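You operate a simulated robot arm through the tools that you are given. There is no shell and no other tool.

You run a simulated robot arm. Do the job below in one go: nothing can be reset, and whatever is moved stays where it is left.

## Task
Put things in order on the top of the white table. At the end: the green pad stands on top of the silver nozzle; the green tube from the top of the white table stands where the green pad stood; the yellow pad stands on top of the white box (marked "RINGS"); the brown cardboard tube stands where the green tube stood; whatever was shut is shut again. Leave all else as you found it, and nothing knocked over.

The check looks at the end state, three seconds after you hand in, the way a careful person would. Anything else that was tipped, shoved, dropped, spilled or broken makes it a failure.

## Robot
A 7-joint arm with a two-finger parallel gripper, fixed in place. Base frame: the origin is at the foot of the arm, x ahead of it, y to its left, z up; the work surface is at about z = 86. Units: cm, degrees, N and s.
With the tool pointing down near the work surface it reaches from about 24 to 68 cm from the base axis. Its first joint turns from -66.0 to 66.0 degrees. Payload 2.4 kg.
Tool frame: the origin (TCP) lies between the finger pads and is the grasp point; the fingertips stand 3 cm ahead of it; z points along the fingers, y is the line along which they close. Largest opening 9.4 cm; finger width 2.8, thickness 1; the body of the gripper, 5 by 9.6 cm, starts 5.5 cm behind the TCP.
Orientation is that of the tool frame in the base frame, as [roll, pitch, yaw] about the fixed x, y, z axes, in that order (R = Rz(yaw) Ry(pitch) Rx(roll)). With the fingers straight down and closing along the base's y, the tool's x points along the base's -x, its y along +y and its z along -z.

## Interface
- The arm moves only by the tool nudge_tool. Its arguments are lists of equal length, an entry for each row: "slide": the shift along the tool's x, y, z in cm, a list of three; "rotation": the turn, a rotation vector about the tool's x, y, z in degrees, a list of three; "gripper": the opening in per cent of the stroke, from 0 (shut) to 100 (fully open). In form: {"slide": [[x, y, z], ...], "rotation": [[ax, ay, az], ...], "gripper": [gripper, ...]}. A call has 1 to 20 rows; each row is the pose to reach, as a shift and turn from the pose commanded when the call began, along the tool's axes at that moment. Each row takes 0.2 s and may step no farther than 5 cm and 8.6 degrees from the row before; otherwise, or with a gripper value out of range, the whole call is refused. Where a pose cannot be reached the arm comes as near as it can. A force on the tool above 40 N (or 10 N above the force at the start of the call, whichever is more), or a blocked arm, ends the call early, and 0.2 s more pass. Each finger travels about 15.3 cm/s and halts on what it meets, pressing with about 37 N; the grip force reading is that of the motor and also rises with nothing between the fingers. The clock runs only during rows and for 0.2 s after the last one: add rows that repeat a pose to give the fingers time. It gives the time, the measured TCP pose, the force on the tool (base axes), the opening and the grip force at its end, in the units of the frame above (readings bear some noise), with the torque about the TCP (base axes, N m) and any sound that the robot's microphone picked up.
- Cameras (640 x 400 px; columns grow to the right, rows downward): "scene" is fixed at [3.56, 47.69, 143.95]; the picture's right is [-0.57, -0.82, 0.00], its down [-0.47, 0.33, -0.82] and it looks along [0.67, -0.47, -0.57] (base axes); focal length 316 px, centre (320, 200). "wrist" rides on the gripper at [7.6, 1.4, -10.2] in the tool frame; the picture's right is [-0.18, 0.98, 0.00], its down [-0.75, -0.14, -0.64] and it looks along [-0.63, -0.12, 0.77] (tool axes); focal length 243 px, centre (320, 200). There is no depth. A picture from a camera that has moved, and an enlarged one, comes with that camera's place and axes in the base frame and with its lens. The place of the scene camera against the robot may be out by one fixed shift of up to 2.5 cm in any direction.
- grab_frame(camera): a new picture of that camera. No time passes.
- close_up(camera, box): a new picture of the part [left, top, right, bottom] of that camera's present view, enlarged. No time passes.
- close_job(): hands the job in; it is judged then, once.

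Nothing tells you positions but the pictures and the camera data. Unless the task says otherwise, let go and move clear before handing in.

The tools are called after "Request:" as name(argument=value, ...) on one line, values as JSON. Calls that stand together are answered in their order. nudge_tool: Moves the arm, as the interface text tells. Its arguments: {"type":"object","properties":{"slide":{"type":"array"},"rotation":{"type":"array"},"gripper":{"type":"array"}},"required":["slide","rotation","gripper"]} The other tools are called the same way: grab_frame (camera) takes a picture; close_up (camera, box) takes an enlarged picture of a part of a camera's view; close_job () hands the job in.

At the start:

```text
t: 0.0
position: [29.78, 31.3, 122.36]
ee_rot: [-180.0, 0.1, 179.9]
wrist_force: [-1.2, -0.1, 0.6]
ft_torque: [-0.01, 0.03, -0.05]
finger_gap: 9.4
finger_force: 0.0
```

scene: 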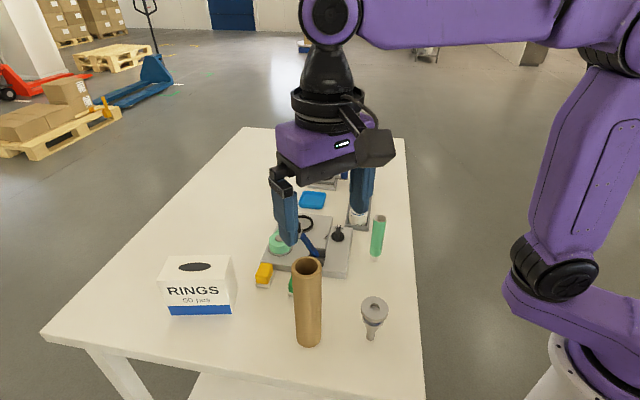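
wrist: 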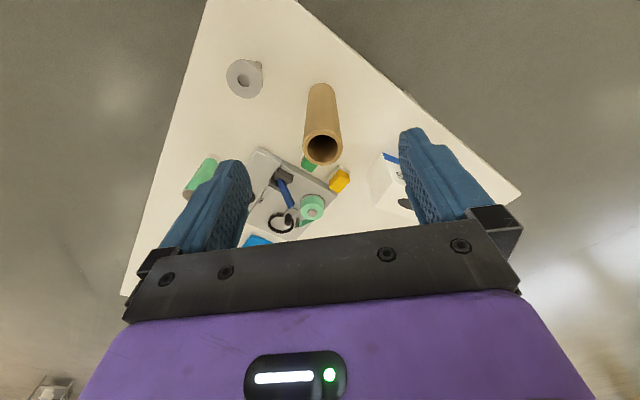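

I see a white table with a RINGS box, a brown cardboard tube, a silver nozzle, a green tube, a yellow pad, a tray with things and something green behind the brown tube. I'll take enlarged pictures first to find where everything is.

Request:
close_up(camera="scene", box=[230, 160, 430, 285])

Request:
close_up(camera="scene", box=[140, 230, 420, 400])

Request:
close_up(camera="wrist", box=[170, 40, 450, 260])

```text
3.20 times, centred on (330, 222) of scene
camera zoom: at [3.56, 47.69, 143.95], right [-0.57, -0.82, 0.0], down [-0.47, 0.33, -0.82], along [0.67, -0.47, -0.57], focal length 1011 px, centre (288, 128)
```

zoom: 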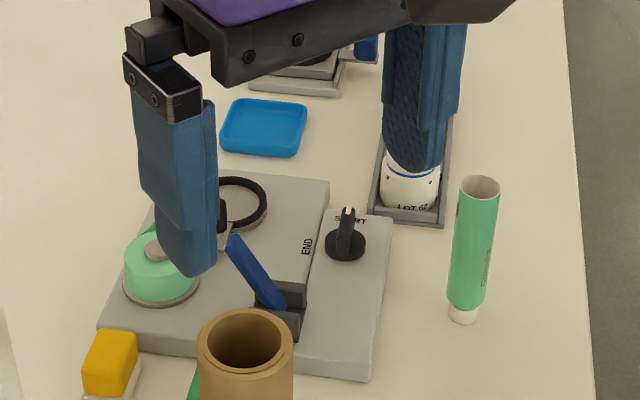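

```text
2.29 times, centred on (280, 315) of scene
camera zoom: at [3.56, 47.69, 143.95], right [-0.57, -0.82, 0.0], down [-0.47, 0.33, -0.82], along [0.67, -0.47, -0.57], focal length 722 px, centre (411, -63)
```

zoom: 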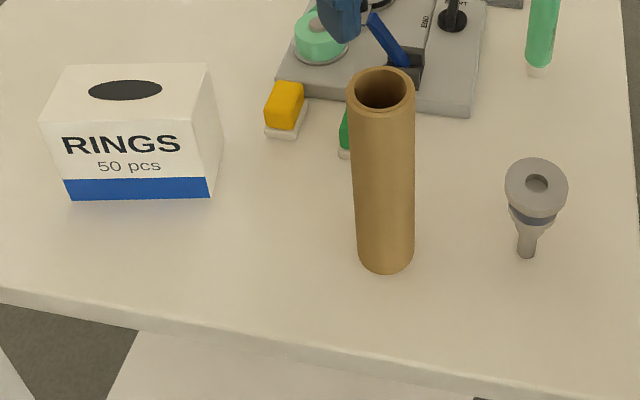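

```text
1.82 times, centred on (310, 150) of wrist
camera zoom: at [22.02, 32.64, 132.54], right [0.18, 0.98, 0.0], down [0.75, -0.14, 0.64], along [0.63, -0.12, -0.77], focal length 441 px, centre (338, 291)
```

zoom: 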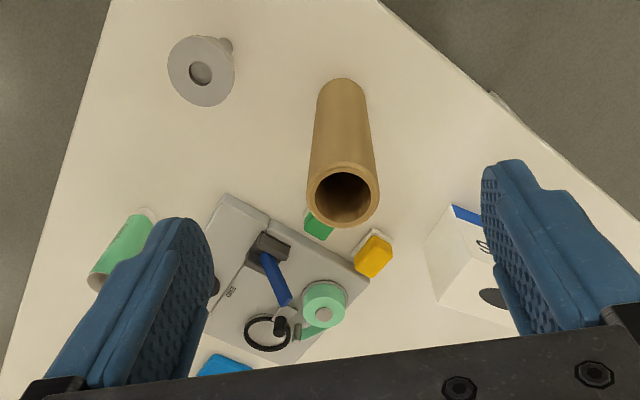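

The pads seem to stand near (54, 31) (yellow) and (48, 25.5) (green). The brown tube is near (35, 30), the nozzle near (28, 20.5) and the green tube near (43, 5). I'll move the arm high up sideways for clearer views.

Request:
nudge_tool(slide=[[0, -4, 0], [0, -8, 0], [0, -12, 0], [0, -12, 0]], rotation=[[0, 0, 0], [0, 0, 0], [0, 0, 0], [0, 0, 0]], gripper=[100, 100, 100, 100])

Request:
grab_frame(camera="wrist")

Request:
grab_frame(camera="scene")

```text
t: 1.0
position: [29.6, 19.25, 122.46]
ee_rot: [179.9, 0.0, 180.0]
wrist_force: [0.5, -0.4, 0.1]
ft_torque: [0.03, 0.03, 0.0]
finger_gap: 9.38
finger_force: 0.1
```

```text
taken
camera wrist: at [21.99, 20.6, 132.6], right [0.18, 0.98, 0.0], down [0.75, -0.14, 0.64], along [0.63, -0.12, -0.77], focal length 243 px, centre (320, 200)
```

wrist: 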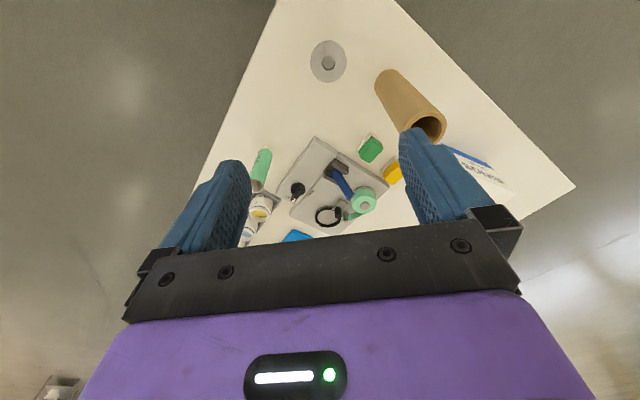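

```text
taken
```

scene: 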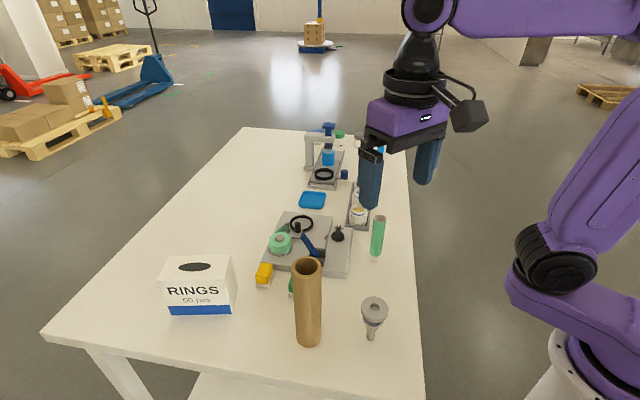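

Request:
close_up(camera="wrist", box=[240, 120, 400, 245])

Request:
close_up(camera="wrist", box=[280, 20, 440, 120])

Request:
close_up(camera="scene", box=[270, 110, 430, 210])

Request:
close_up(camera="scene", box=[240, 190, 420, 300])

```text
3.20 times, centred on (320, 182) of wrist
camera zoom: at [21.99, 20.6, 132.6], right [0.18, 0.98, 0.0], down [0.75, -0.14, 0.64], along [0.63, -0.12, -0.77], focal length 776 px, centre (320, 256)
```

zoom: 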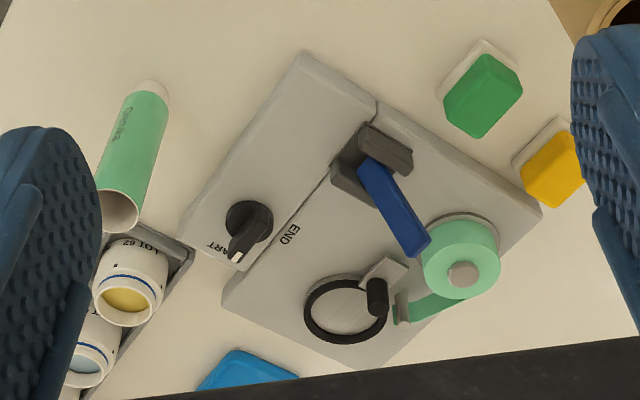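

```text
4.00 times, centred on (360, 70) of wrist
camera zoom: at [21.99, 20.6, 132.6], right [0.18, 0.98, 0.0], down [0.75, -0.14, 0.64], along [0.63, -0.12, -0.77], focal length 970 px, centre (160, 720)
```

zoom: 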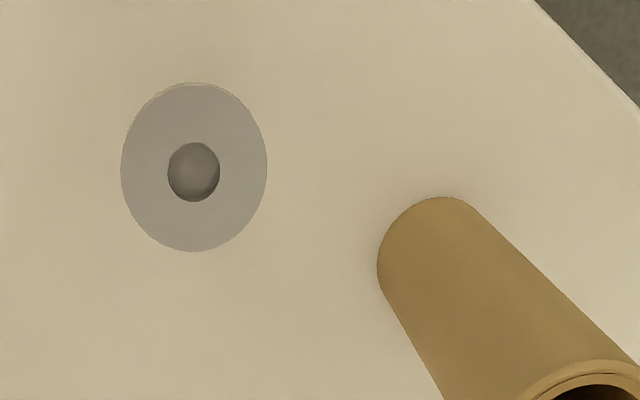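

```text
4.00 times, centred on (350, 160) of scene
camera zoom: at [3.56, 47.68, 143.95], right [-0.57, -0.82, 0.0], down [-0.47, 0.33, -0.82], along [0.67, -0.47, -0.57], focal length 1263 px, centre (200, 360)
```

zoom: 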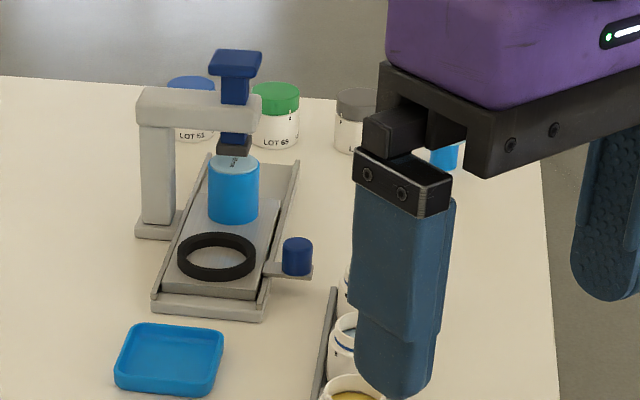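

```text
3.56 times, centred on (330, 245) of scene
camera zoom: at [3.56, 47.68, 143.95], right [-0.57, -0.82, 0.0], down [-0.47, 0.33, -0.82], along [0.67, -0.47, -0.57], focal length 1123 px, centre (284, 40)
```

zoom: 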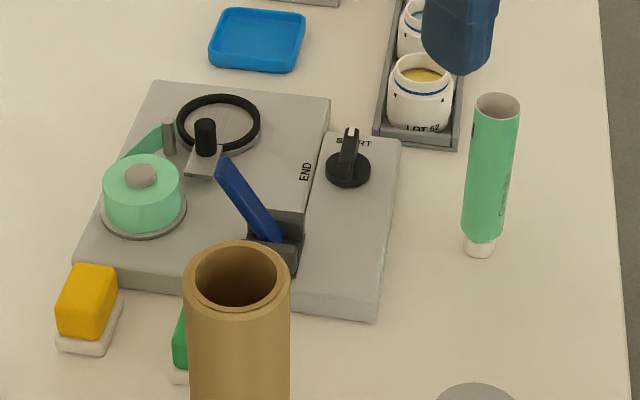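

The brown tube is about 20 cm tall, at (35.5, 30.4). The nozzle's disc top is at about (28.9, 20.5, 95.2). I'll lower the wrist camera for closer views of the pads and their surroundings, keeping clear of the tube.

Request:
nudge_tool(slide=[[-2.4, 0.2, 3.4], [-4.8, 0.4, 6.8], [-7.2, 0.5, 10.2], [-9.6, 0.6, 13.6], [-12.4, 0.7, 15.4], [-12.4, 0.7, 15.4]], rotation=[[0, 0, 0], [0, 0, 0], [0, 0, 0], [0, 0, 0], [0, 0, 0], [0, 0, 0]], gripper=[100, 100, 100, 100, 100, 100])

Request:
grab_frame(camera="wrist")

Request:
grab_frame(camera="scene")

```text
t: 2.4
position: [42.22, 20.04, 106.93]
ee_rot: [-180.0, 0.0, -180.0]
wrist_force: [0.6, -0.2, -0.4]
ft_torque: [-0.01, 0.04, 0.02]
finger_gap: 9.38
finger_force: 0.0
```

```text
taken
camera wrist: at [34.56, 21.31, 117.09], right [0.18, 0.98, 0.0], down [0.75, -0.14, 0.64], along [0.63, -0.12, -0.77], focal length 243 px, centre (320, 200)
```

wrist: 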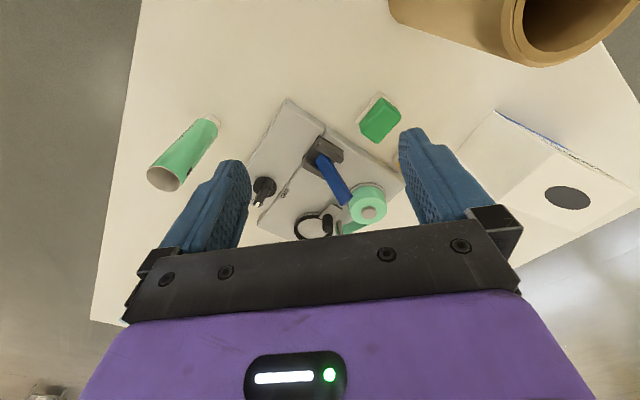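

```text
taken
```

scene: 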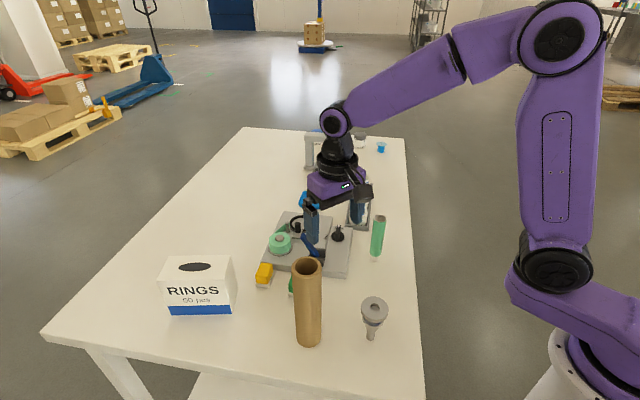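

Request:
close_up(camera="wrist", box=[340, 70, 440, 170])

Request:
close_up(camera="wrist", box=[130, 90, 290, 215])

Request:
close_up(camera="wrist", box=[380, 0, 640, 230])

Request:
close_up(camera="scene", box=[150, 240, 250, 330])

```text
4.00 times, centred on (390, 120) of wrist
camera zoom: at [34.56, 21.31, 117.09], right [0.18, 0.98, 0.0], down [0.75, -0.14, 0.64], along [0.63, -0.12, -0.77], focal length 970 px, centre (40, 520)
```

zoom: 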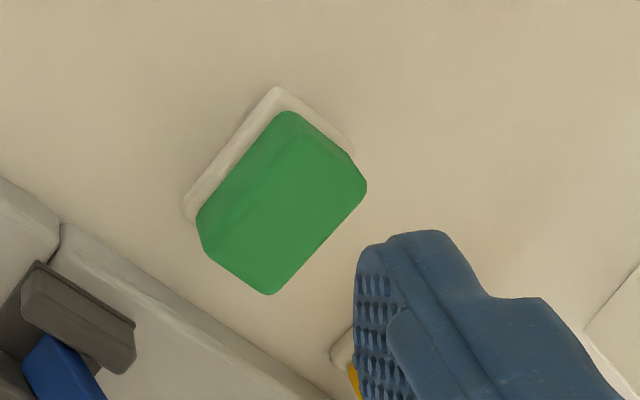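

```text
3.20 times, centred on (210, 152) of wrist
camera zoom: at [34.56, 21.31, 117.09], right [0.18, 0.98, 0.0], down [0.75, -0.14, 0.64], along [0.63, -0.12, -0.77], focal length 776 px, centre (672, 352)
```

zoom: 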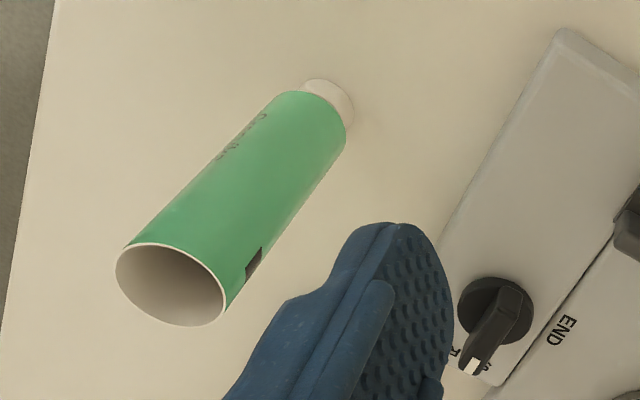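

```text
1.74 times, centred on (510, 115) of wrist
camera zoom: at [34.56, 21.31, 117.09], right [0.18, 0.98, 0.0], down [0.75, -0.14, 0.64], along [0.63, -0.12, -0.77], focal length 422 px, centre (-10, 348)
```

zoom: 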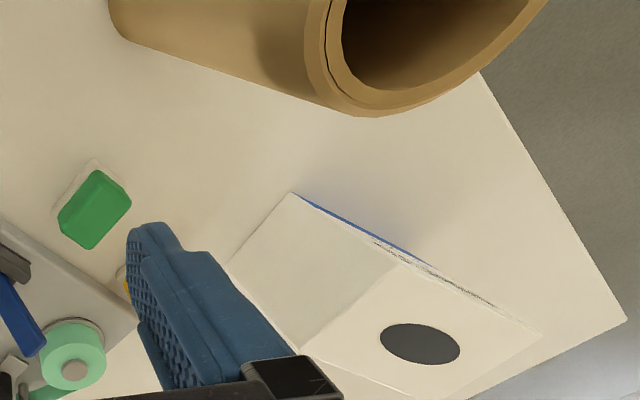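

```text
4.44 times, centred on (200, 285) of scene
camera zoom: at [3.56, 47.69, 143.95], right [-0.57, -0.82, 0.0], down [-0.47, 0.33, -0.82], along [0.67, -0.47, -0.57], focal length 1404 px, centre (853, -178)
```

zoom: 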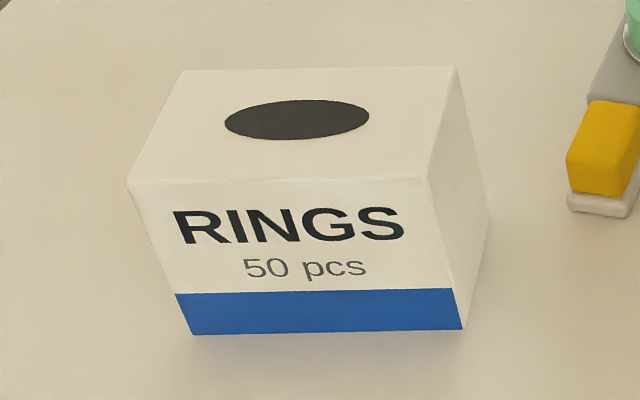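

The green pad is about 3.4 × 4.6 cm at (47.3, 26.3), and the green tube is about 3.2 cm wide and 13 cm tall at (44.2, 5.4). Next I'll rise and move left to see the yellow pad and the RINGS box.

Request:
nudge_tool(slide=[[1, 0, -4], [2, 1, -7], [2.2, 5, -8], [2.2, 9.5, -8], [2.2, 13, -8], [2.2, 13, -8]], rotation=[[0, 0, 0], [0, 0, 0], [0, 0, 0], [0, 0, 0], [0, 0, 0], [0, 0, 0]], gripper=[100, 100, 100, 100, 100, 100])

Request:
grab_frame(camera="wrist")

Request:
grab_frame(camera="scene")

```text
t: 3.8
position: [39.9, 33.07, 115.01]
ee_rot: [-180.0, 0.0, -180.0]
wrist_force: [0.2, -0.3, 0.0]
ft_torque: [-0.03, 0.02, 0.03]
finger_gap: 9.43
finger_force: 0.0
```

```text
taken
camera wrist: at [32.22, 34.37, 125.19], right [0.18, 0.98, 0.0], down [0.75, -0.14, 0.64], along [0.63, -0.12, -0.77], focal length 243 px, centre (320, 200)
```

wrist: 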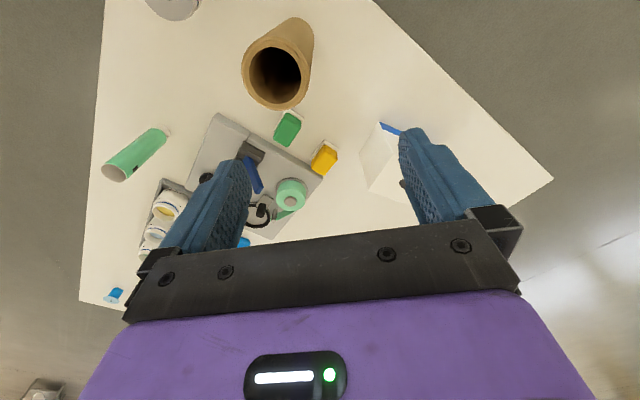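

```text
taken
```

scene: 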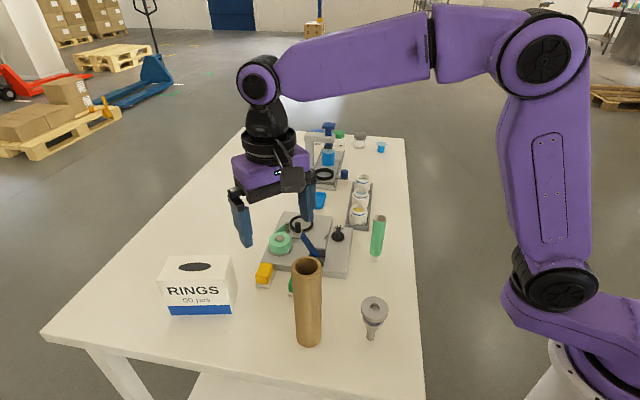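

Request:
close_up(camera="wrist", box=[250, 90, 370, 190])

Request:
close_up(camera="wrist", box=[220, 0, 340, 120])

Request:
close_up(camera="wrist", box=[340, 100, 520, 220])

```text
4.00 times, centred on (310, 140) of wrist
camera zoom: at [32.22, 34.37, 125.19], right [0.18, 0.98, 0.0], down [0.75, -0.14, 0.64], along [0.63, -0.12, -0.77], focal length 970 px, centre (360, 440)
```

zoom: 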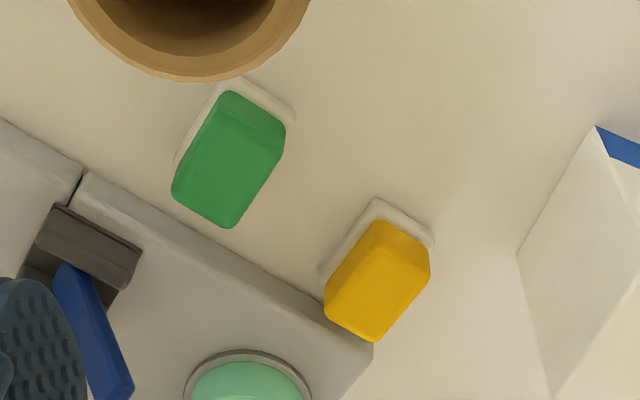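

```text
3.33 times, centred on (280, 60) of wrist
camera zoom: at [32.22, 34.37, 125.19], right [0.18, 0.98, 0.0], down [0.75, -0.14, 0.64], along [0.63, -0.12, -0.77], focal length 809 px, centre (453, 667)
```

zoom: 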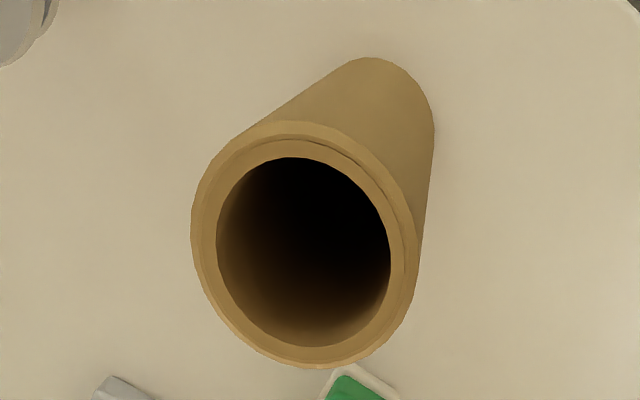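

```text
3.33 times, centred on (430, 160) of wrist
camera zoom: at [32.22, 34.37, 125.19], right [0.18, 0.98, 0.0], down [0.75, -0.14, 0.64], along [0.63, -0.12, -0.77], focal length 809 px, centre (-47, 333)
```

zoom: 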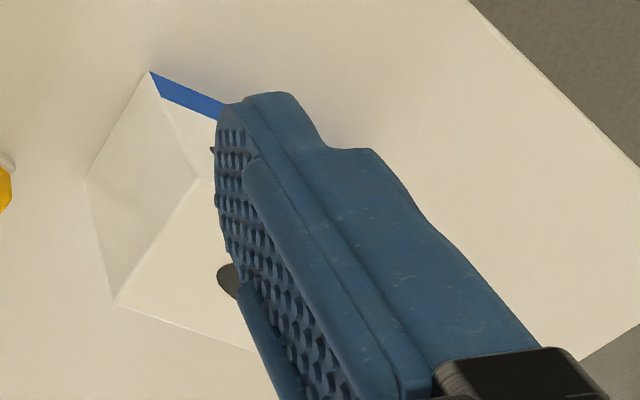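

The yellow pad is at about (53.8, 31.2), the green pad at (47.25, 26.3), both turned about 45° with tops near z 89.4. The box top is at z≈96.6, with its near end at about (52.5, 39.3). I'll start with the yellow pad by hovering over it, turned 45°.

Request:
nudge_tool(slide=[[-2.4, -0.3, 1.5], [-4.8, -0.6, 3], [-7.2, -0.9, 4.5], [-9.6, -1.2, 6], [-12, -1.6, 8], [-13.9, -1.87, 10], [-13.9, -1.87, 10]], rotation=[[0, 0, 7.5], [0, 0, 15], [0, 0, 22.5], [0, 0, 30], [0, 0, 37.5], [0, 0, 45], [0, 0, 45]], gripper=[100, 90, 80, 70, 70, 70, 70])

Request:
grab_frame(camera="wrist")

Request:
grab_frame(camera="scene")

```text
t: 5.4
position: [53.9, 31.17, 105.02]
ee_rot: [-180.0, 0.0, 134.9]
wrist_force: [-0.1, 0.0, 0.5]
ft_torque: [0.03, 0.03, 0.0]
finger_gap: 6.58
finger_force: 0.1
```

```text
taken
camera wrist: at [49.46, 37.45, 115.12], right [0.83, 0.56, 0.0], down [0.43, -0.63, 0.64], along [0.36, -0.53, -0.77], focal length 243 px, centre (320, 200)
```

wrist: 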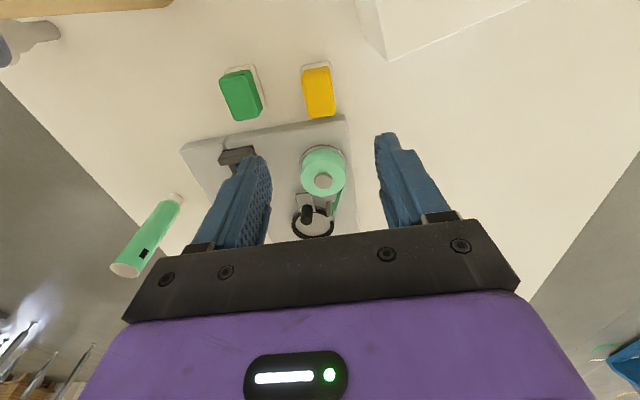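

```text
taken
```

scene: 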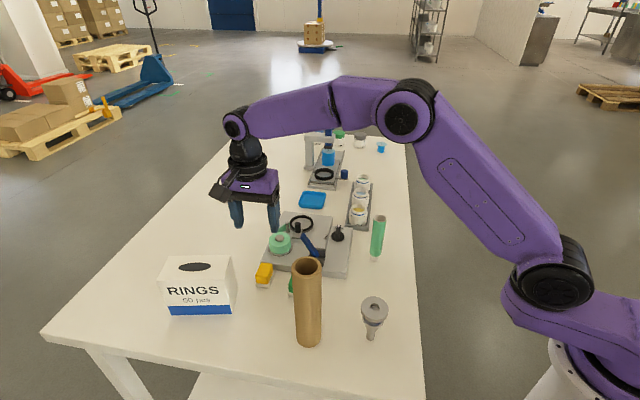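

Request:
close_up(camera="wrist", box=[200, 40, 360, 140])

```text
4.00 times, centred on (280, 90) of wrist
camera zoom: at [49.46, 37.45, 115.12], right [0.83, 0.56, 0.0], down [0.43, -0.63, 0.64], along [0.36, -0.53, -0.77], focal length 970 px, centre (480, 640)
```

zoom: 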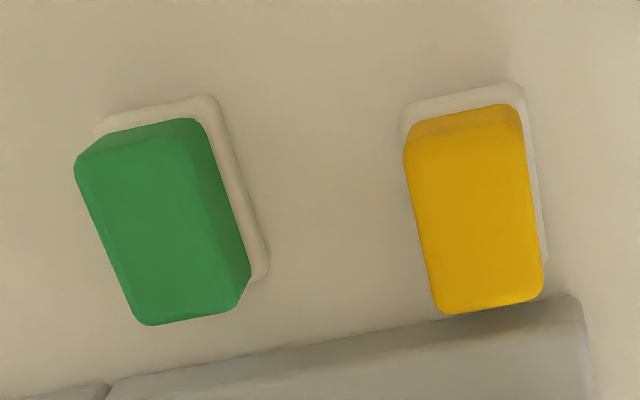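

Both pads line up with the fingers at this angle (yellow centre 53.75, 31.15; size about 3.25 × 4.6). I'll go straight down to z≈90 and close on the yellow pad.

Request:
nudge_tool(slide=[[0, 0, 4], [0, 0, 8], [0, 0, 11.5], [0, 0, 13.5], [0, 0, 15], [0, 0, 15]], rotation=[[0, 0, 0], [0, 0, 0], [0, 0, 0], [0, 0, 0], [0, 0, 0], [0, 0, 0]], gripper=[70, 70, 65, 60, 60, 60])

Request:
grab_frame(camera="wrist")

Request:
close_up(camera="scene", box=[180, 200, 340, 300])

```text
t: 6.8
position: [53.74, 31.06, 89.81]
ee_rot: [-180.0, 0.0, 135.0]
wrist_force: [0.4, -0.3, -0.6]
ft_torque: [0.01, -0.02, -0.03]
finger_gap: 5.65
finger_force: 0.0
```

```text
taken
camera wrist: at [49.36, 37.44, 100.06], right [0.83, 0.56, 0.0], down [0.43, -0.63, 0.64], along [0.36, -0.53, -0.77], focal length 243 px, centre (320, 200)
```

wrist: 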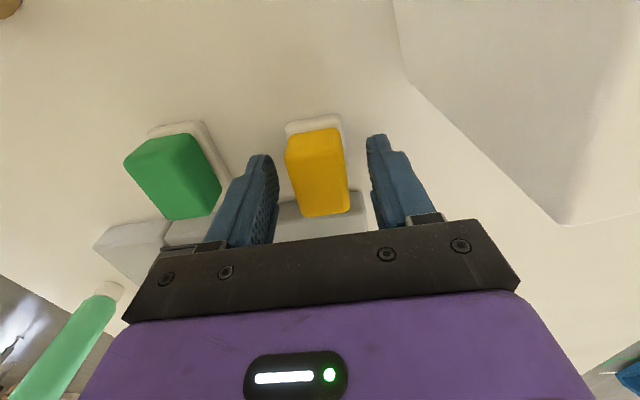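

```text
4.00 times, centred on (260, 250) of scene
camera zoom: at [3.56, 47.69, 143.95], right [-0.57, -0.82, 0.0], down [-0.47, 0.33, -0.82], along [0.67, -0.47, -0.57], focal length 1263 px, centre (560, 0)
```

zoom: 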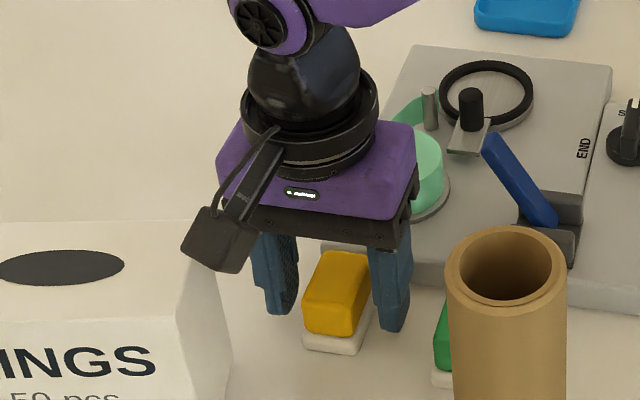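

The fingers straddle the yellow pad cleanly with clearance all round. I'll close on it and lift slightly.

Request:
nudge_tool(slide=[[0, 0, 0], [0, 0, 0], [0, 0, 0]], rotation=[[0, 0, 0], [0, 0, 0], [0, 0, 0]], gripper=[25, 0, 0])

Request:
close_up(camera="scene", box=[180, 200, 340, 300])

```text
t: 7.6
position: [53.78, 31.05, 89.92]
ee_rot: [-180.0, 0.0, 135.1]
wrist_force: [0.0, -0.8, 0.0]
ft_torque: [-0.01, 0.0, 0.02]
finger_gap: 3.36
finger_force: 36.5
```

```text
4.00 times, centred on (260, 250) of scene
camera zoom: at [3.56, 47.69, 143.95], right [-0.57, -0.82, 0.0], down [-0.47, 0.33, -0.82], along [0.67, -0.47, -0.57], focal length 1263 px, centre (560, 0)
```

zoom: 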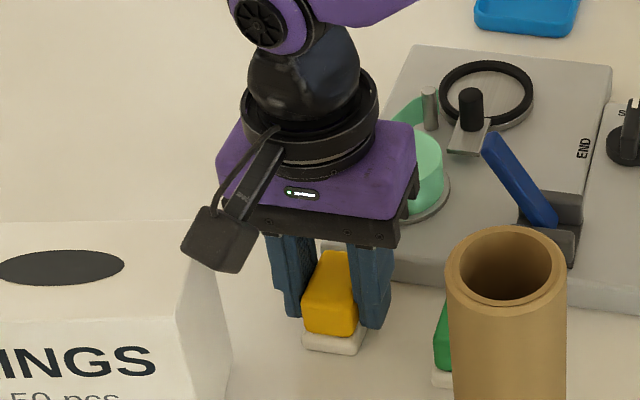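

Request:
nudge_tool(slide=[[0, 0, -1], [0, 0, -4], [0, 0, -8], [0, 0, -12], [0, 0, -16], [0, 0, -16]], rotation=[[0, 0, 0], [0, 0, 0], [0, 0, 0], [0, 0, 0], [0, 0, 0], [0, 0, 0]], gripper=[0, 0, 0, 0, 0, 0])

Request:
grab_frame(camera="scene")

Request:
grab_frame(camera="wrist")

```text
t: 9.0
position: [53.9, 31.14, 105.84]
ee_rot: [180.0, 0.0, 135.0]
wrist_force: [0.2, 0.4, -0.9]
ft_torque: [0.03, 0.01, 0.0]
finger_gap: 0.01
finger_force: 33.3
```

```text
taken
```

scene: 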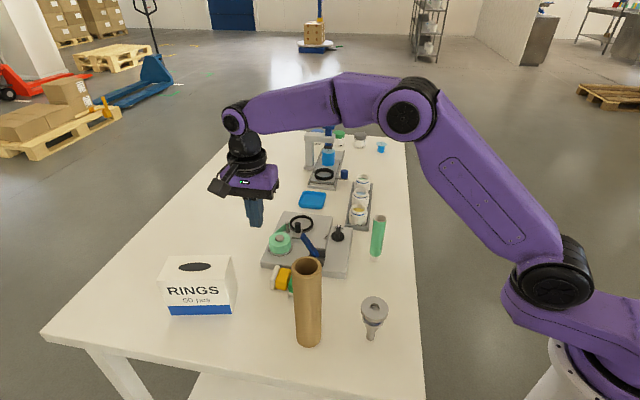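

```text
taken
camera wrist: at [49.4, 37.46, 116.09], right [0.83, 0.56, 0.0], down [0.43, -0.63, 0.64], along [0.36, -0.53, -0.77], focal length 243 px, centre (320, 200)
```

wrist: 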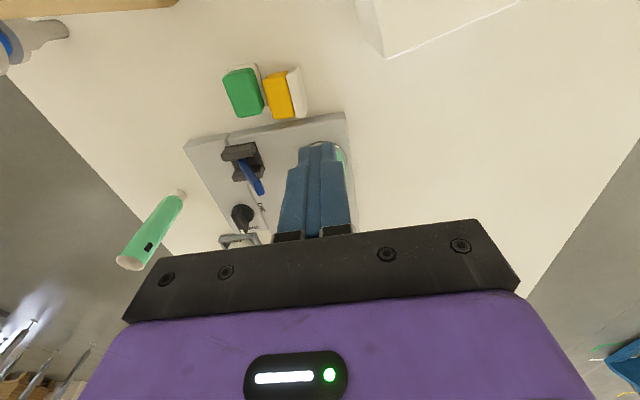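

The yellow pad slipped out of the fingers and now lies on its side by the green pad. I'll look closely at how it lies and at the shape of the pads.

Request:
close_up(camera="wrist", box=[200, 40, 360, 140])

Request:
close_up(camera="scene", box=[250, 240, 330, 300])

Request:
close_up(camera="wrist", box=[220, 55, 320, 125])

```text
4.00 times, centred on (280, 90) of wrist
camera zoom: at [49.4, 37.46, 116.09], right [0.83, 0.56, 0.0], down [0.43, -0.63, 0.64], along [0.36, -0.53, -0.77], focal length 970 px, centre (480, 640)
```

zoom: 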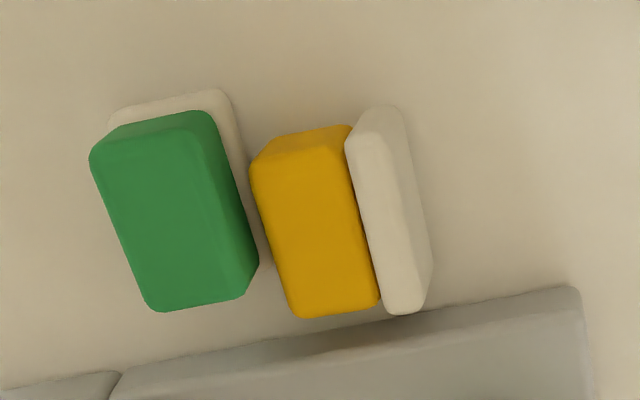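

```text
6.67 times, centred on (290, 270) of scene
camera zoom: at [3.55, 47.69, 143.95], right [-0.57, -0.82, 0.0], down [-0.47, 0.33, -0.82], along [0.67, -0.47, -0.57], focal length 2105 px, centre (520, -267)
```

zoom: 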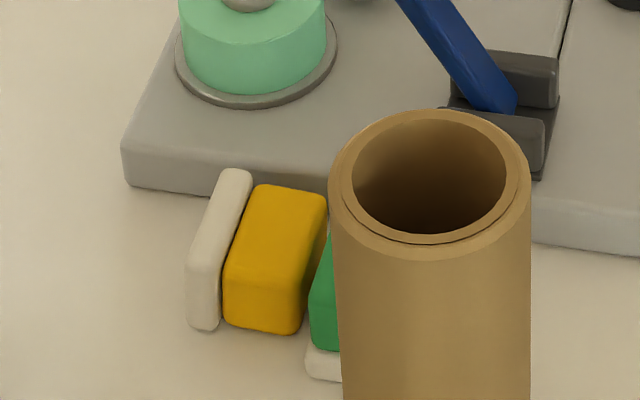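

```text
5.71 times, centred on (270, 90) of wrist
camera zoom: at [49.4, 37.46, 116.09], right [0.83, 0.56, 0.0], down [0.43, -0.63, 0.64], along [0.36, -0.53, -0.77], focal length 1386 px, centre (606, 829)
```

zoom: 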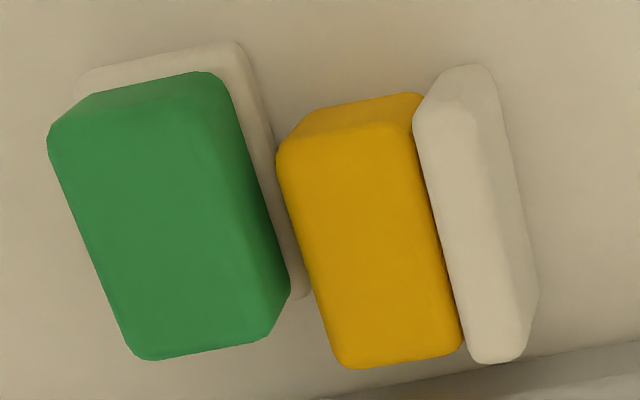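

The fingertips had only caught the rounded rim of the white base, so the pad popped out. It now lies on its side with its base facing away from the green pad, and the green pad hasn't moved. I'll take the green pad first, closing along its long axis and higher up on the coloured block. To get there I turn the tool 90° above it.

Request:
nudge_tool(slide=[[0.1, -0.8, -1], [0.3, -1.6, -2], [0.4, -2.4, -2.5], [0.5, -3.2, -2.5], [0.6, -4, -2.5], [0.7, -4.8, -2.5], [0.8, -5.6, -2.5], [0.9, -6.4, -2.5], [1.0, -7.2, -2.5], [1.1, -7.7, -2.5], [1.27, -8.11, -2.5], [1.27, -8.11, -2.5]], rotation=[[0, 0, -8.2], [0, 0, -16.4], [0, 0, -24.6], [0, 0, -32.8], [0, 0, -41], [0, 0, -49.2], [0, 0, -57.4], [0, 0, -65.6], [0, 0, -73.8], [0, 0, -82], [0, 0, -90], [0, 0, -90]], gripper=[10, 20, 30, 40, 50, 60, 62, 62, 62, 62, 62, 62])

Request:
grab_frame(camera="wrist")

Request:
close_up(camera="wrist", box=[260, 60, 400, 160])

```text
t: 11.6
position: [47.11, 26.3, 108.46]
ee_rot: [-179.9, 0.0, -134.9]
wrist_force: [0.6, -0.2, -0.7]
ft_torque: [0.01, 0.0, -0.05]
finger_gap: 5.84
finger_force: 0.0
```

```text
taken
camera wrist: at [40.7, 21.84, 118.65], right [-0.57, 0.82, 0.0], down [0.63, 0.43, 0.64], along [0.53, 0.36, -0.77], focal length 243 px, centre (320, 200)
```

wrist: 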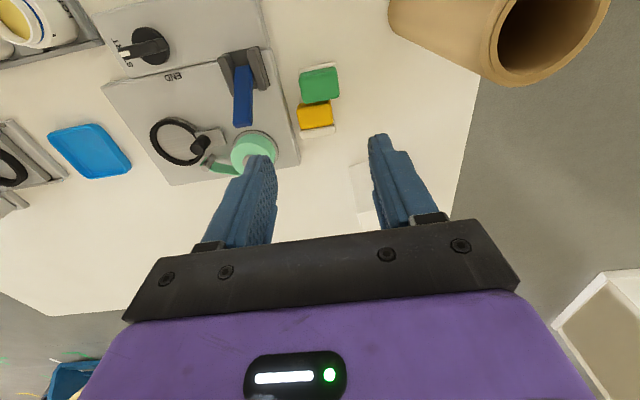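

```text
4.00 times, centred on (330, 110) of wrist
camera zoom: at [40.7, 21.84, 118.65], right [-0.57, 0.82, 0.0], down [0.63, 0.43, 0.64], along [0.53, 0.36, -0.77], focal length 970 px, centre (280, 560)
```

zoom: 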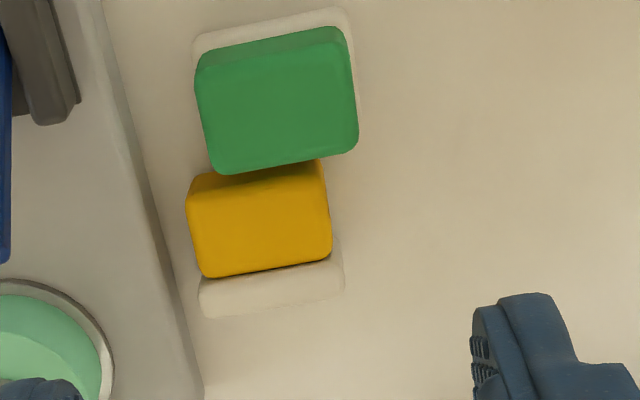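

The fingers are aligned with the green pad's long axis and there is room beside the machine. I'll descend so the fingertips stay above the white base (TCP about 90.6).

Request:
nudge_tool(slide=[[-0.05, -0.05, 4], [-0.1, -0.1, 8], [-0.1, -0.1, 12], [-0.1, -0.1, 15.5], [-0.1, -0.1, 17.8], [-0.1, -0.1, 17.8]], rotation=[[0, 0, 0], [0, 0, 0], [0, 0, 0], [0, 0, 0], [0, 0, 0], [0, 0, 0]], gripper=[62, 62, 62, 62, 62, 62])

Request:
grab_frame(camera="wrist")

Request:
close_up(camera="scene", box=[230, 200, 350, 300])

```text
t: 13.0
position: [47.24, 26.35, 90.68]
ee_rot: [-179.9, -0.1, -135.0]
wrist_force: [-0.2, -0.2, 0.9]
ft_torque: [-0.03, 0.01, 0.01]
finger_gap: 5.82
finger_force: 0.1
```

```text
taken
camera wrist: at [40.86, 21.92, 100.79], right [-0.56, 0.83, 0.0], down [0.63, 0.43, 0.64], along [0.53, 0.36, -0.77], focal length 243 px, centre (320, 200)
```

wrist: 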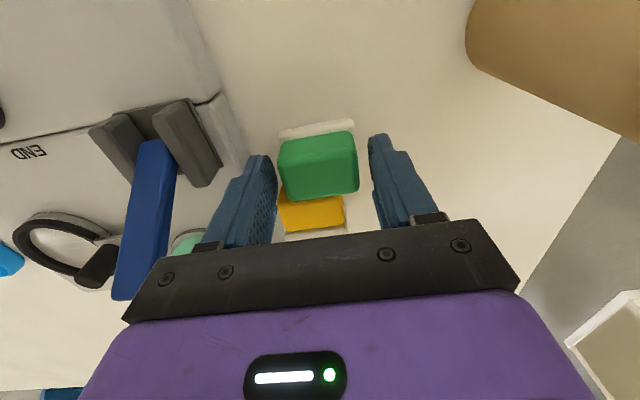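

```text
4.00 times, centred on (290, 250) of scene
camera zoom: at [3.56, 47.69, 143.95], right [-0.57, -0.82, 0.0], down [-0.47, 0.33, -0.82], along [0.67, -0.47, -0.57], focal length 1263 px, centre (440, 0)
```

zoom: 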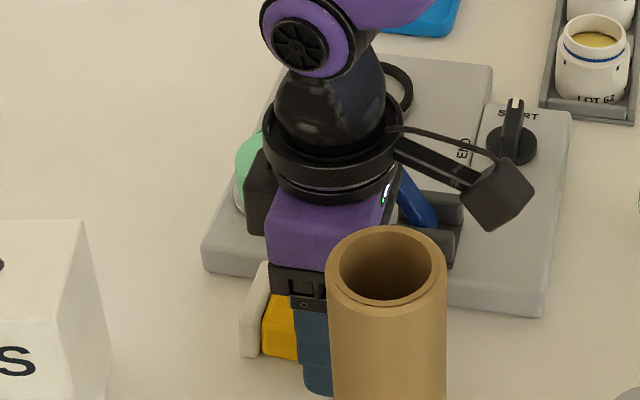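

I'll close gently and test the grip with a small slow lift first.

Request:
nudge_tool(slide=[[0, 0, 0], [0, 0, 0], [0, 0, 0], [0, 0, -0.3], [0, 0, -0.6], [0, 0, -1.0], [0, 0, -1.0]], rotation=[[0, 0, 0], [0, 0, 0], [0, 0, 0], [0, 0, 0], [0, 0, 0], [0, 0, 0], [0, 0, 0]], gripper=[45, 20, 0, 0, 0, 0, 0])

Request:
grab_frame(camera="wrist")

```text
t: 14.6
position: [47.27, 26.32, 91.67]
ee_rot: [-179.9, 0.0, -135.1]
wrist_force: [0.1, 0.3, 0.5]
ft_torque: [0.02, -0.02, 0.04]
finger_gap: 4.27
finger_force: 37.1
```

```text
taken
camera wrist: at [40.86, 21.82, 101.86], right [-0.56, 0.83, 0.0], down [0.63, 0.43, 0.64], along [0.53, 0.36, -0.77], focal length 243 px, centre (320, 200)
```

wrist: 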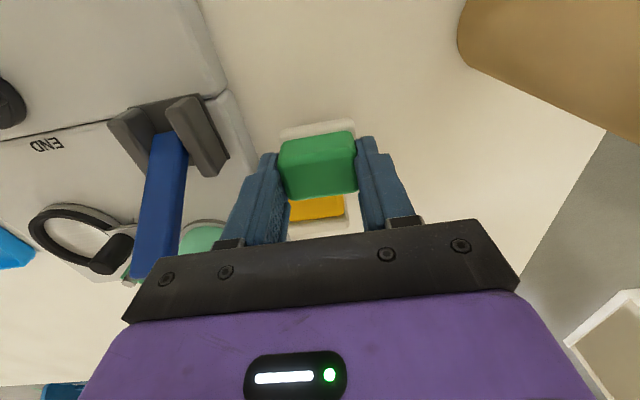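

The grip on the block holds (gap 4.27). I'll lift slowly and carry the pad high over to the nozzle.

Request:
nudge_tool(slide=[[0, 0, -1], [0, 0, -2.5], [0, 0, -4.5], [0, 0, -7], [0, 0, -9.5], [0, 0, -12], [0, 0, -14.5], [0, 0, -17], [0, 0, -18.3], [0, 0, -18.3]], rotation=[[0, 0, 0], [0, 0, 0], [0, 0, 0], [0, 0, 0], [0, 0, 0], [0, 0, 0], [0, 0, 0], [0, 0, 0], [0, 0, 0], [0, 0, 0]], gripper=[0, 0, 0, 0, 0, 0, 0, 0, 0, 0])

Request:
grab_frame(camera="wrist")

Request:
grab_frame(camera="scene")

```text
t: 16.8
position: [47.22, 26.37, 109.91]
ee_rot: [-179.9, 0.1, -135.0]
wrist_force: [0.0, 0.3, 0.0]
ft_torque: [0.01, 0.03, -0.01]
finger_gap: 4.28
finger_force: 37.0
```

```text
taken
camera wrist: at [40.89, 21.88, 120.14], right [-0.56, 0.83, 0.0], down [0.63, 0.43, 0.64], along [0.53, 0.36, -0.77], focal length 243 px, centre (320, 200)
```

wrist: 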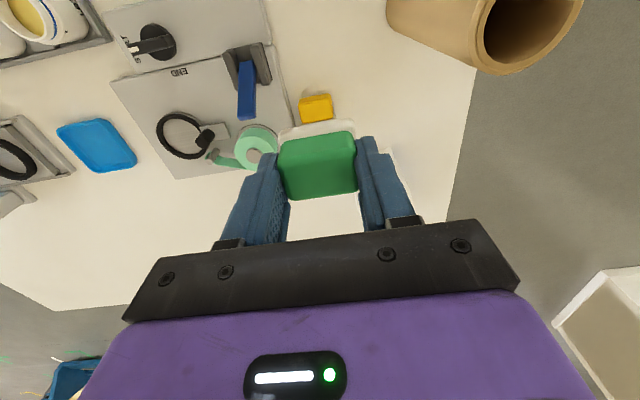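

```text
taken
```

scene: 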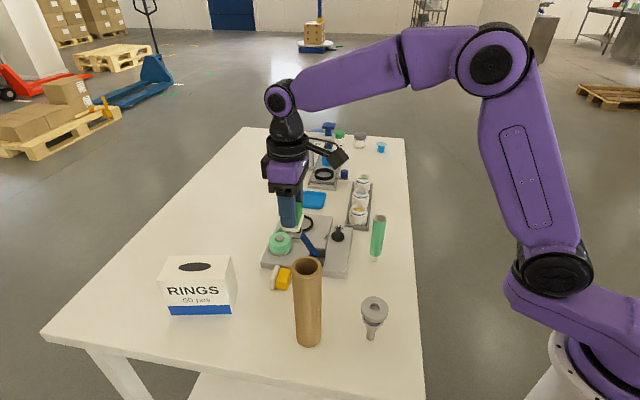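

Request:
nudge_tool(slide=[[1.1, 0.55, 0], [3.2, 1.65, 0], [5.4, 2.8, 0], [7.6, 3.93, 0], [9.8, 5.07, 0], [12.0, 6.2, 0], [14.2, 7.34, 0], [16, 8.27, 0], [17.1, 8.84, 0], [17.1, 8.84, 0]], rotation=[[0, 0, 0], [0, 0, 0], [0, 0, 0], [0, 0, 0], [0, 0, 0], [0, 0, 0], [0, 0, 0], [0, 0, 0], [0, 0, 0], [0, 0, 0]], gripper=[0, 0, 0, 0, 0, 0, 0, 0, 0, 0])

Request:
grab_frame(camera="wrist")

Request:
grab_frame(camera="scene")

```text
t: 19.0
position: [28.99, 20.46, 109.85]
ee_rot: [-180.0, 0.0, -135.0]
wrist_force: [-0.8, 0.1, -1.2]
ft_torque: [-0.03, 0.08, -0.01]
finger_gap: 4.27
finger_force: 36.8
```

```text
taken
camera wrist: at [22.51, 16.0, 120.14], right [-0.56, 0.83, 0.0], down [0.63, 0.43, 0.64], along [0.53, 0.36, -0.77], focal length 243 px, centre (320, 200)
```

wrist: 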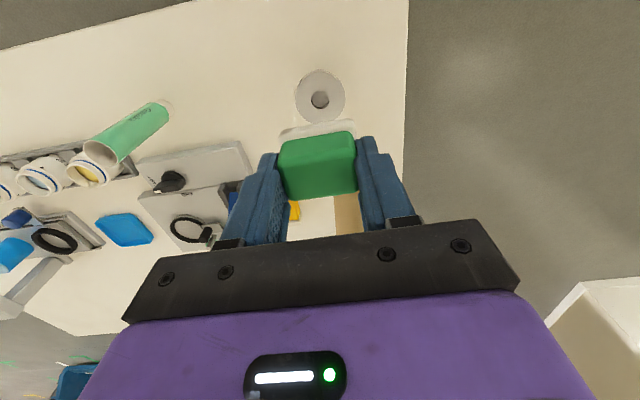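

```text
taken
```

scene: 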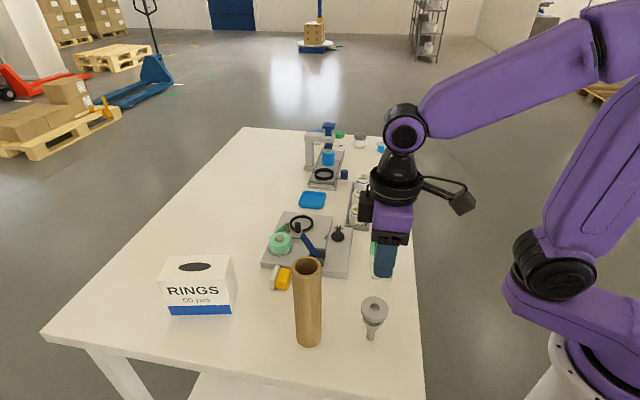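

Request:
close_up(camera="wrist", box=[260, 50, 380, 150])

Request:
close_up(camera="scene", box=[330, 260, 430, 350])

```text
4.00 times, centred on (320, 100) of wrist
camera zoom: at [22.51, 16.0, 120.14], right [-0.56, 0.83, 0.0], down [0.63, 0.43, 0.64], along [0.53, 0.36, -0.77], focal length 970 px, centre (320, 600)
```

zoom: 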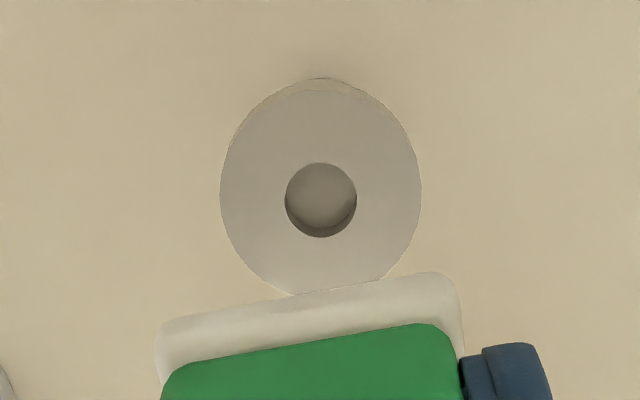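

```text
4.44 times, centred on (380, 305) of scene
camera zoom: at [3.55, 47.69, 143.95], right [-0.57, -0.82, 0.0], down [-0.47, 0.33, -0.82], along [0.67, -0.47, -0.57], focal length 1404 px, centre (53, -267)
```

zoom: 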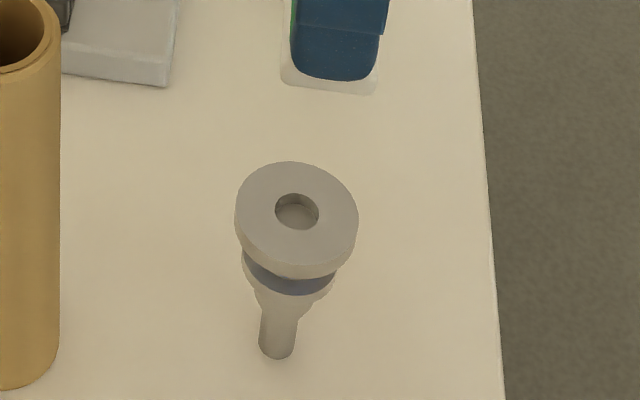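

The nozzle's disc centre is at (28.87, 20.41) with its top at about z 95.2–95.5. I'll lower the pad to just above it and look again.

Request:
nudge_tool(slide=[[0.1, 0.05, 2], [0.12, 0.05, 4], [0.12, 0.05, 6], [0.12, 0.05, 7.5], [0.12, 0.05, 8.5], [0.12, 0.05, 8.9], [0.12, 0.05, 8.9]], rotation=[[0, 0, 0], [0, 0, 0], [0, 0, 0], [0, 0, 0], [0, 0, 0], [0, 0, 0], [0, 0, 0]], gripper=[0, 0, 0, 0, 0, 0, 0])

Request:
close_up(camera="scene", box=[330, 260, 430, 350])

Request:
close_up(camera="wrist", box=[220, 80, 420, 220])

```text
t: 20.6
position: [28.77, 20.4, 101.01]
ee_rot: [-180.0, 0.0, -135.0]
wrist_force: [0.4, -0.3, -0.5]
ft_torque: [0.0, 0.01, 0.0]
finger_gap: 4.28
finger_force: 37.1
```

```text
4.44 times, centred on (380, 305) of scene
camera zoom: at [3.56, 47.69, 143.95], right [-0.57, -0.82, 0.0], down [-0.47, 0.33, -0.82], along [0.67, -0.47, -0.57], focal length 1404 px, centre (53, -267)
```

zoom: 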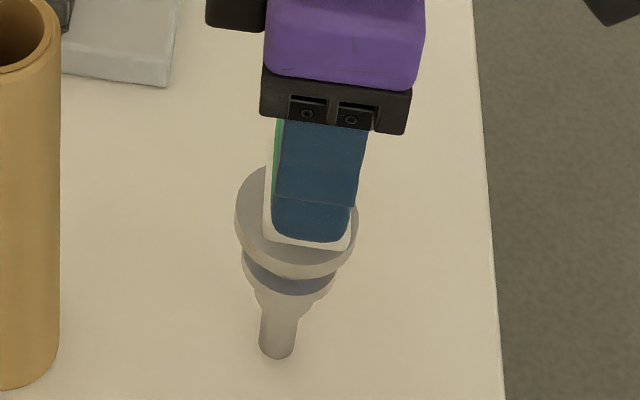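

```text
2.86 times, centred on (320, 150) of wrist
camera zoom: at [22.39, 15.94, 111.21], right [-0.56, 0.83, 0.0], down [0.63, 0.43, 0.64], along [0.53, 0.36, -0.77], focal length 693 px, centre (320, 343)
```

zoom: 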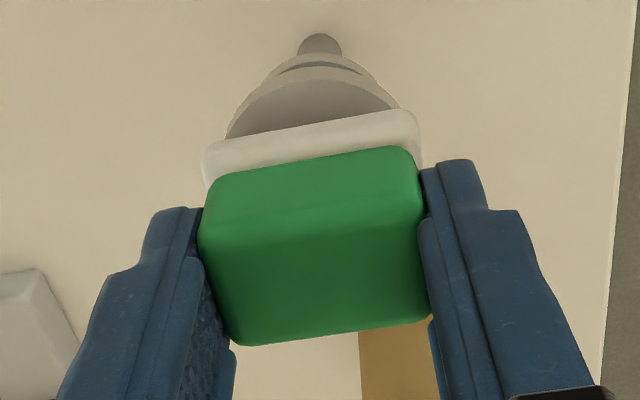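

The pad is centred over the disc, about 1 cm above it. I'll creep down in small steps and watch the force.

Request:
nudge_tool(slide=[[-0.04, 0, 0.2], [-0.05, 0, 0.4], [-0.05, 0, 0.6], [-0.05, 0, 0.6]], rotation=[[0, 0, 0], [0, 0, 0], [0, 0, 0], [0, 0, 0]], gripper=[0, 0, 0, 0])

Request:
close_up(camera="scene", box=[345, 280, 405, 345])

Request:
close_up(camera="wrist", box=[260, 80, 380, 160])

```text
t: 21.6
position: [28.92, 20.5, 100.4]
ee_rot: [180.0, -0.1, -135.0]
wrist_force: [0.7, 0.4, -0.3]
ft_torque: [-0.01, -0.01, 0.0]
finger_gap: 4.3
finger_force: 36.8
```

```text
6.15 times, centred on (375, 312) of scene
camera zoom: at [3.56, 47.69, 143.95], right [-0.57, -0.82, 0.0], down [-0.47, 0.33, -0.82], along [0.67, -0.47, -0.57], focal length 1943 px, centre (-18, -492)
```

zoom: 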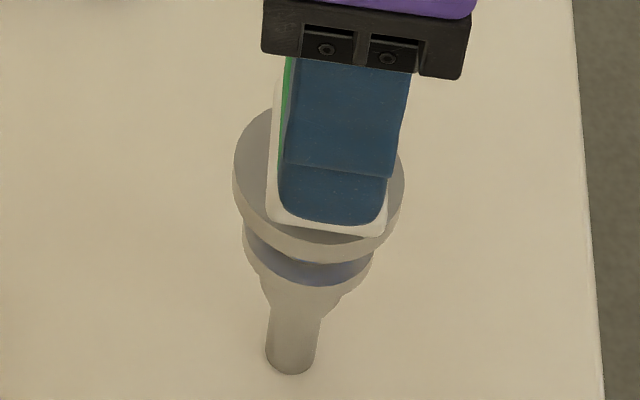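

```text
5.00 times, centred on (320, 120) of wrist
camera zoom: at [22.44, 16.01, 110.63], right [-0.56, 0.83, 0.0], down [0.63, 0.43, 0.64], along [0.53, 0.36, -0.77], focal length 1213 px, centre (320, 600)
```

zoom: 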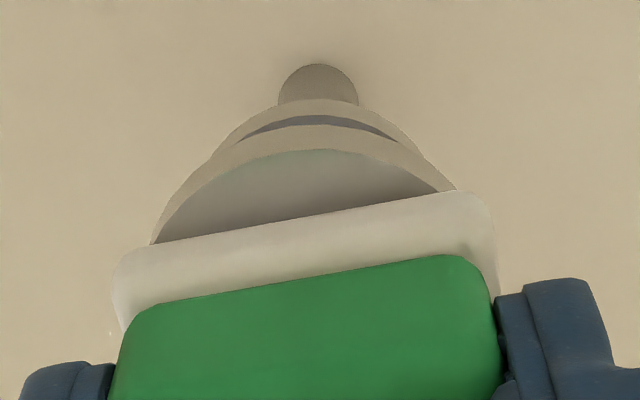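

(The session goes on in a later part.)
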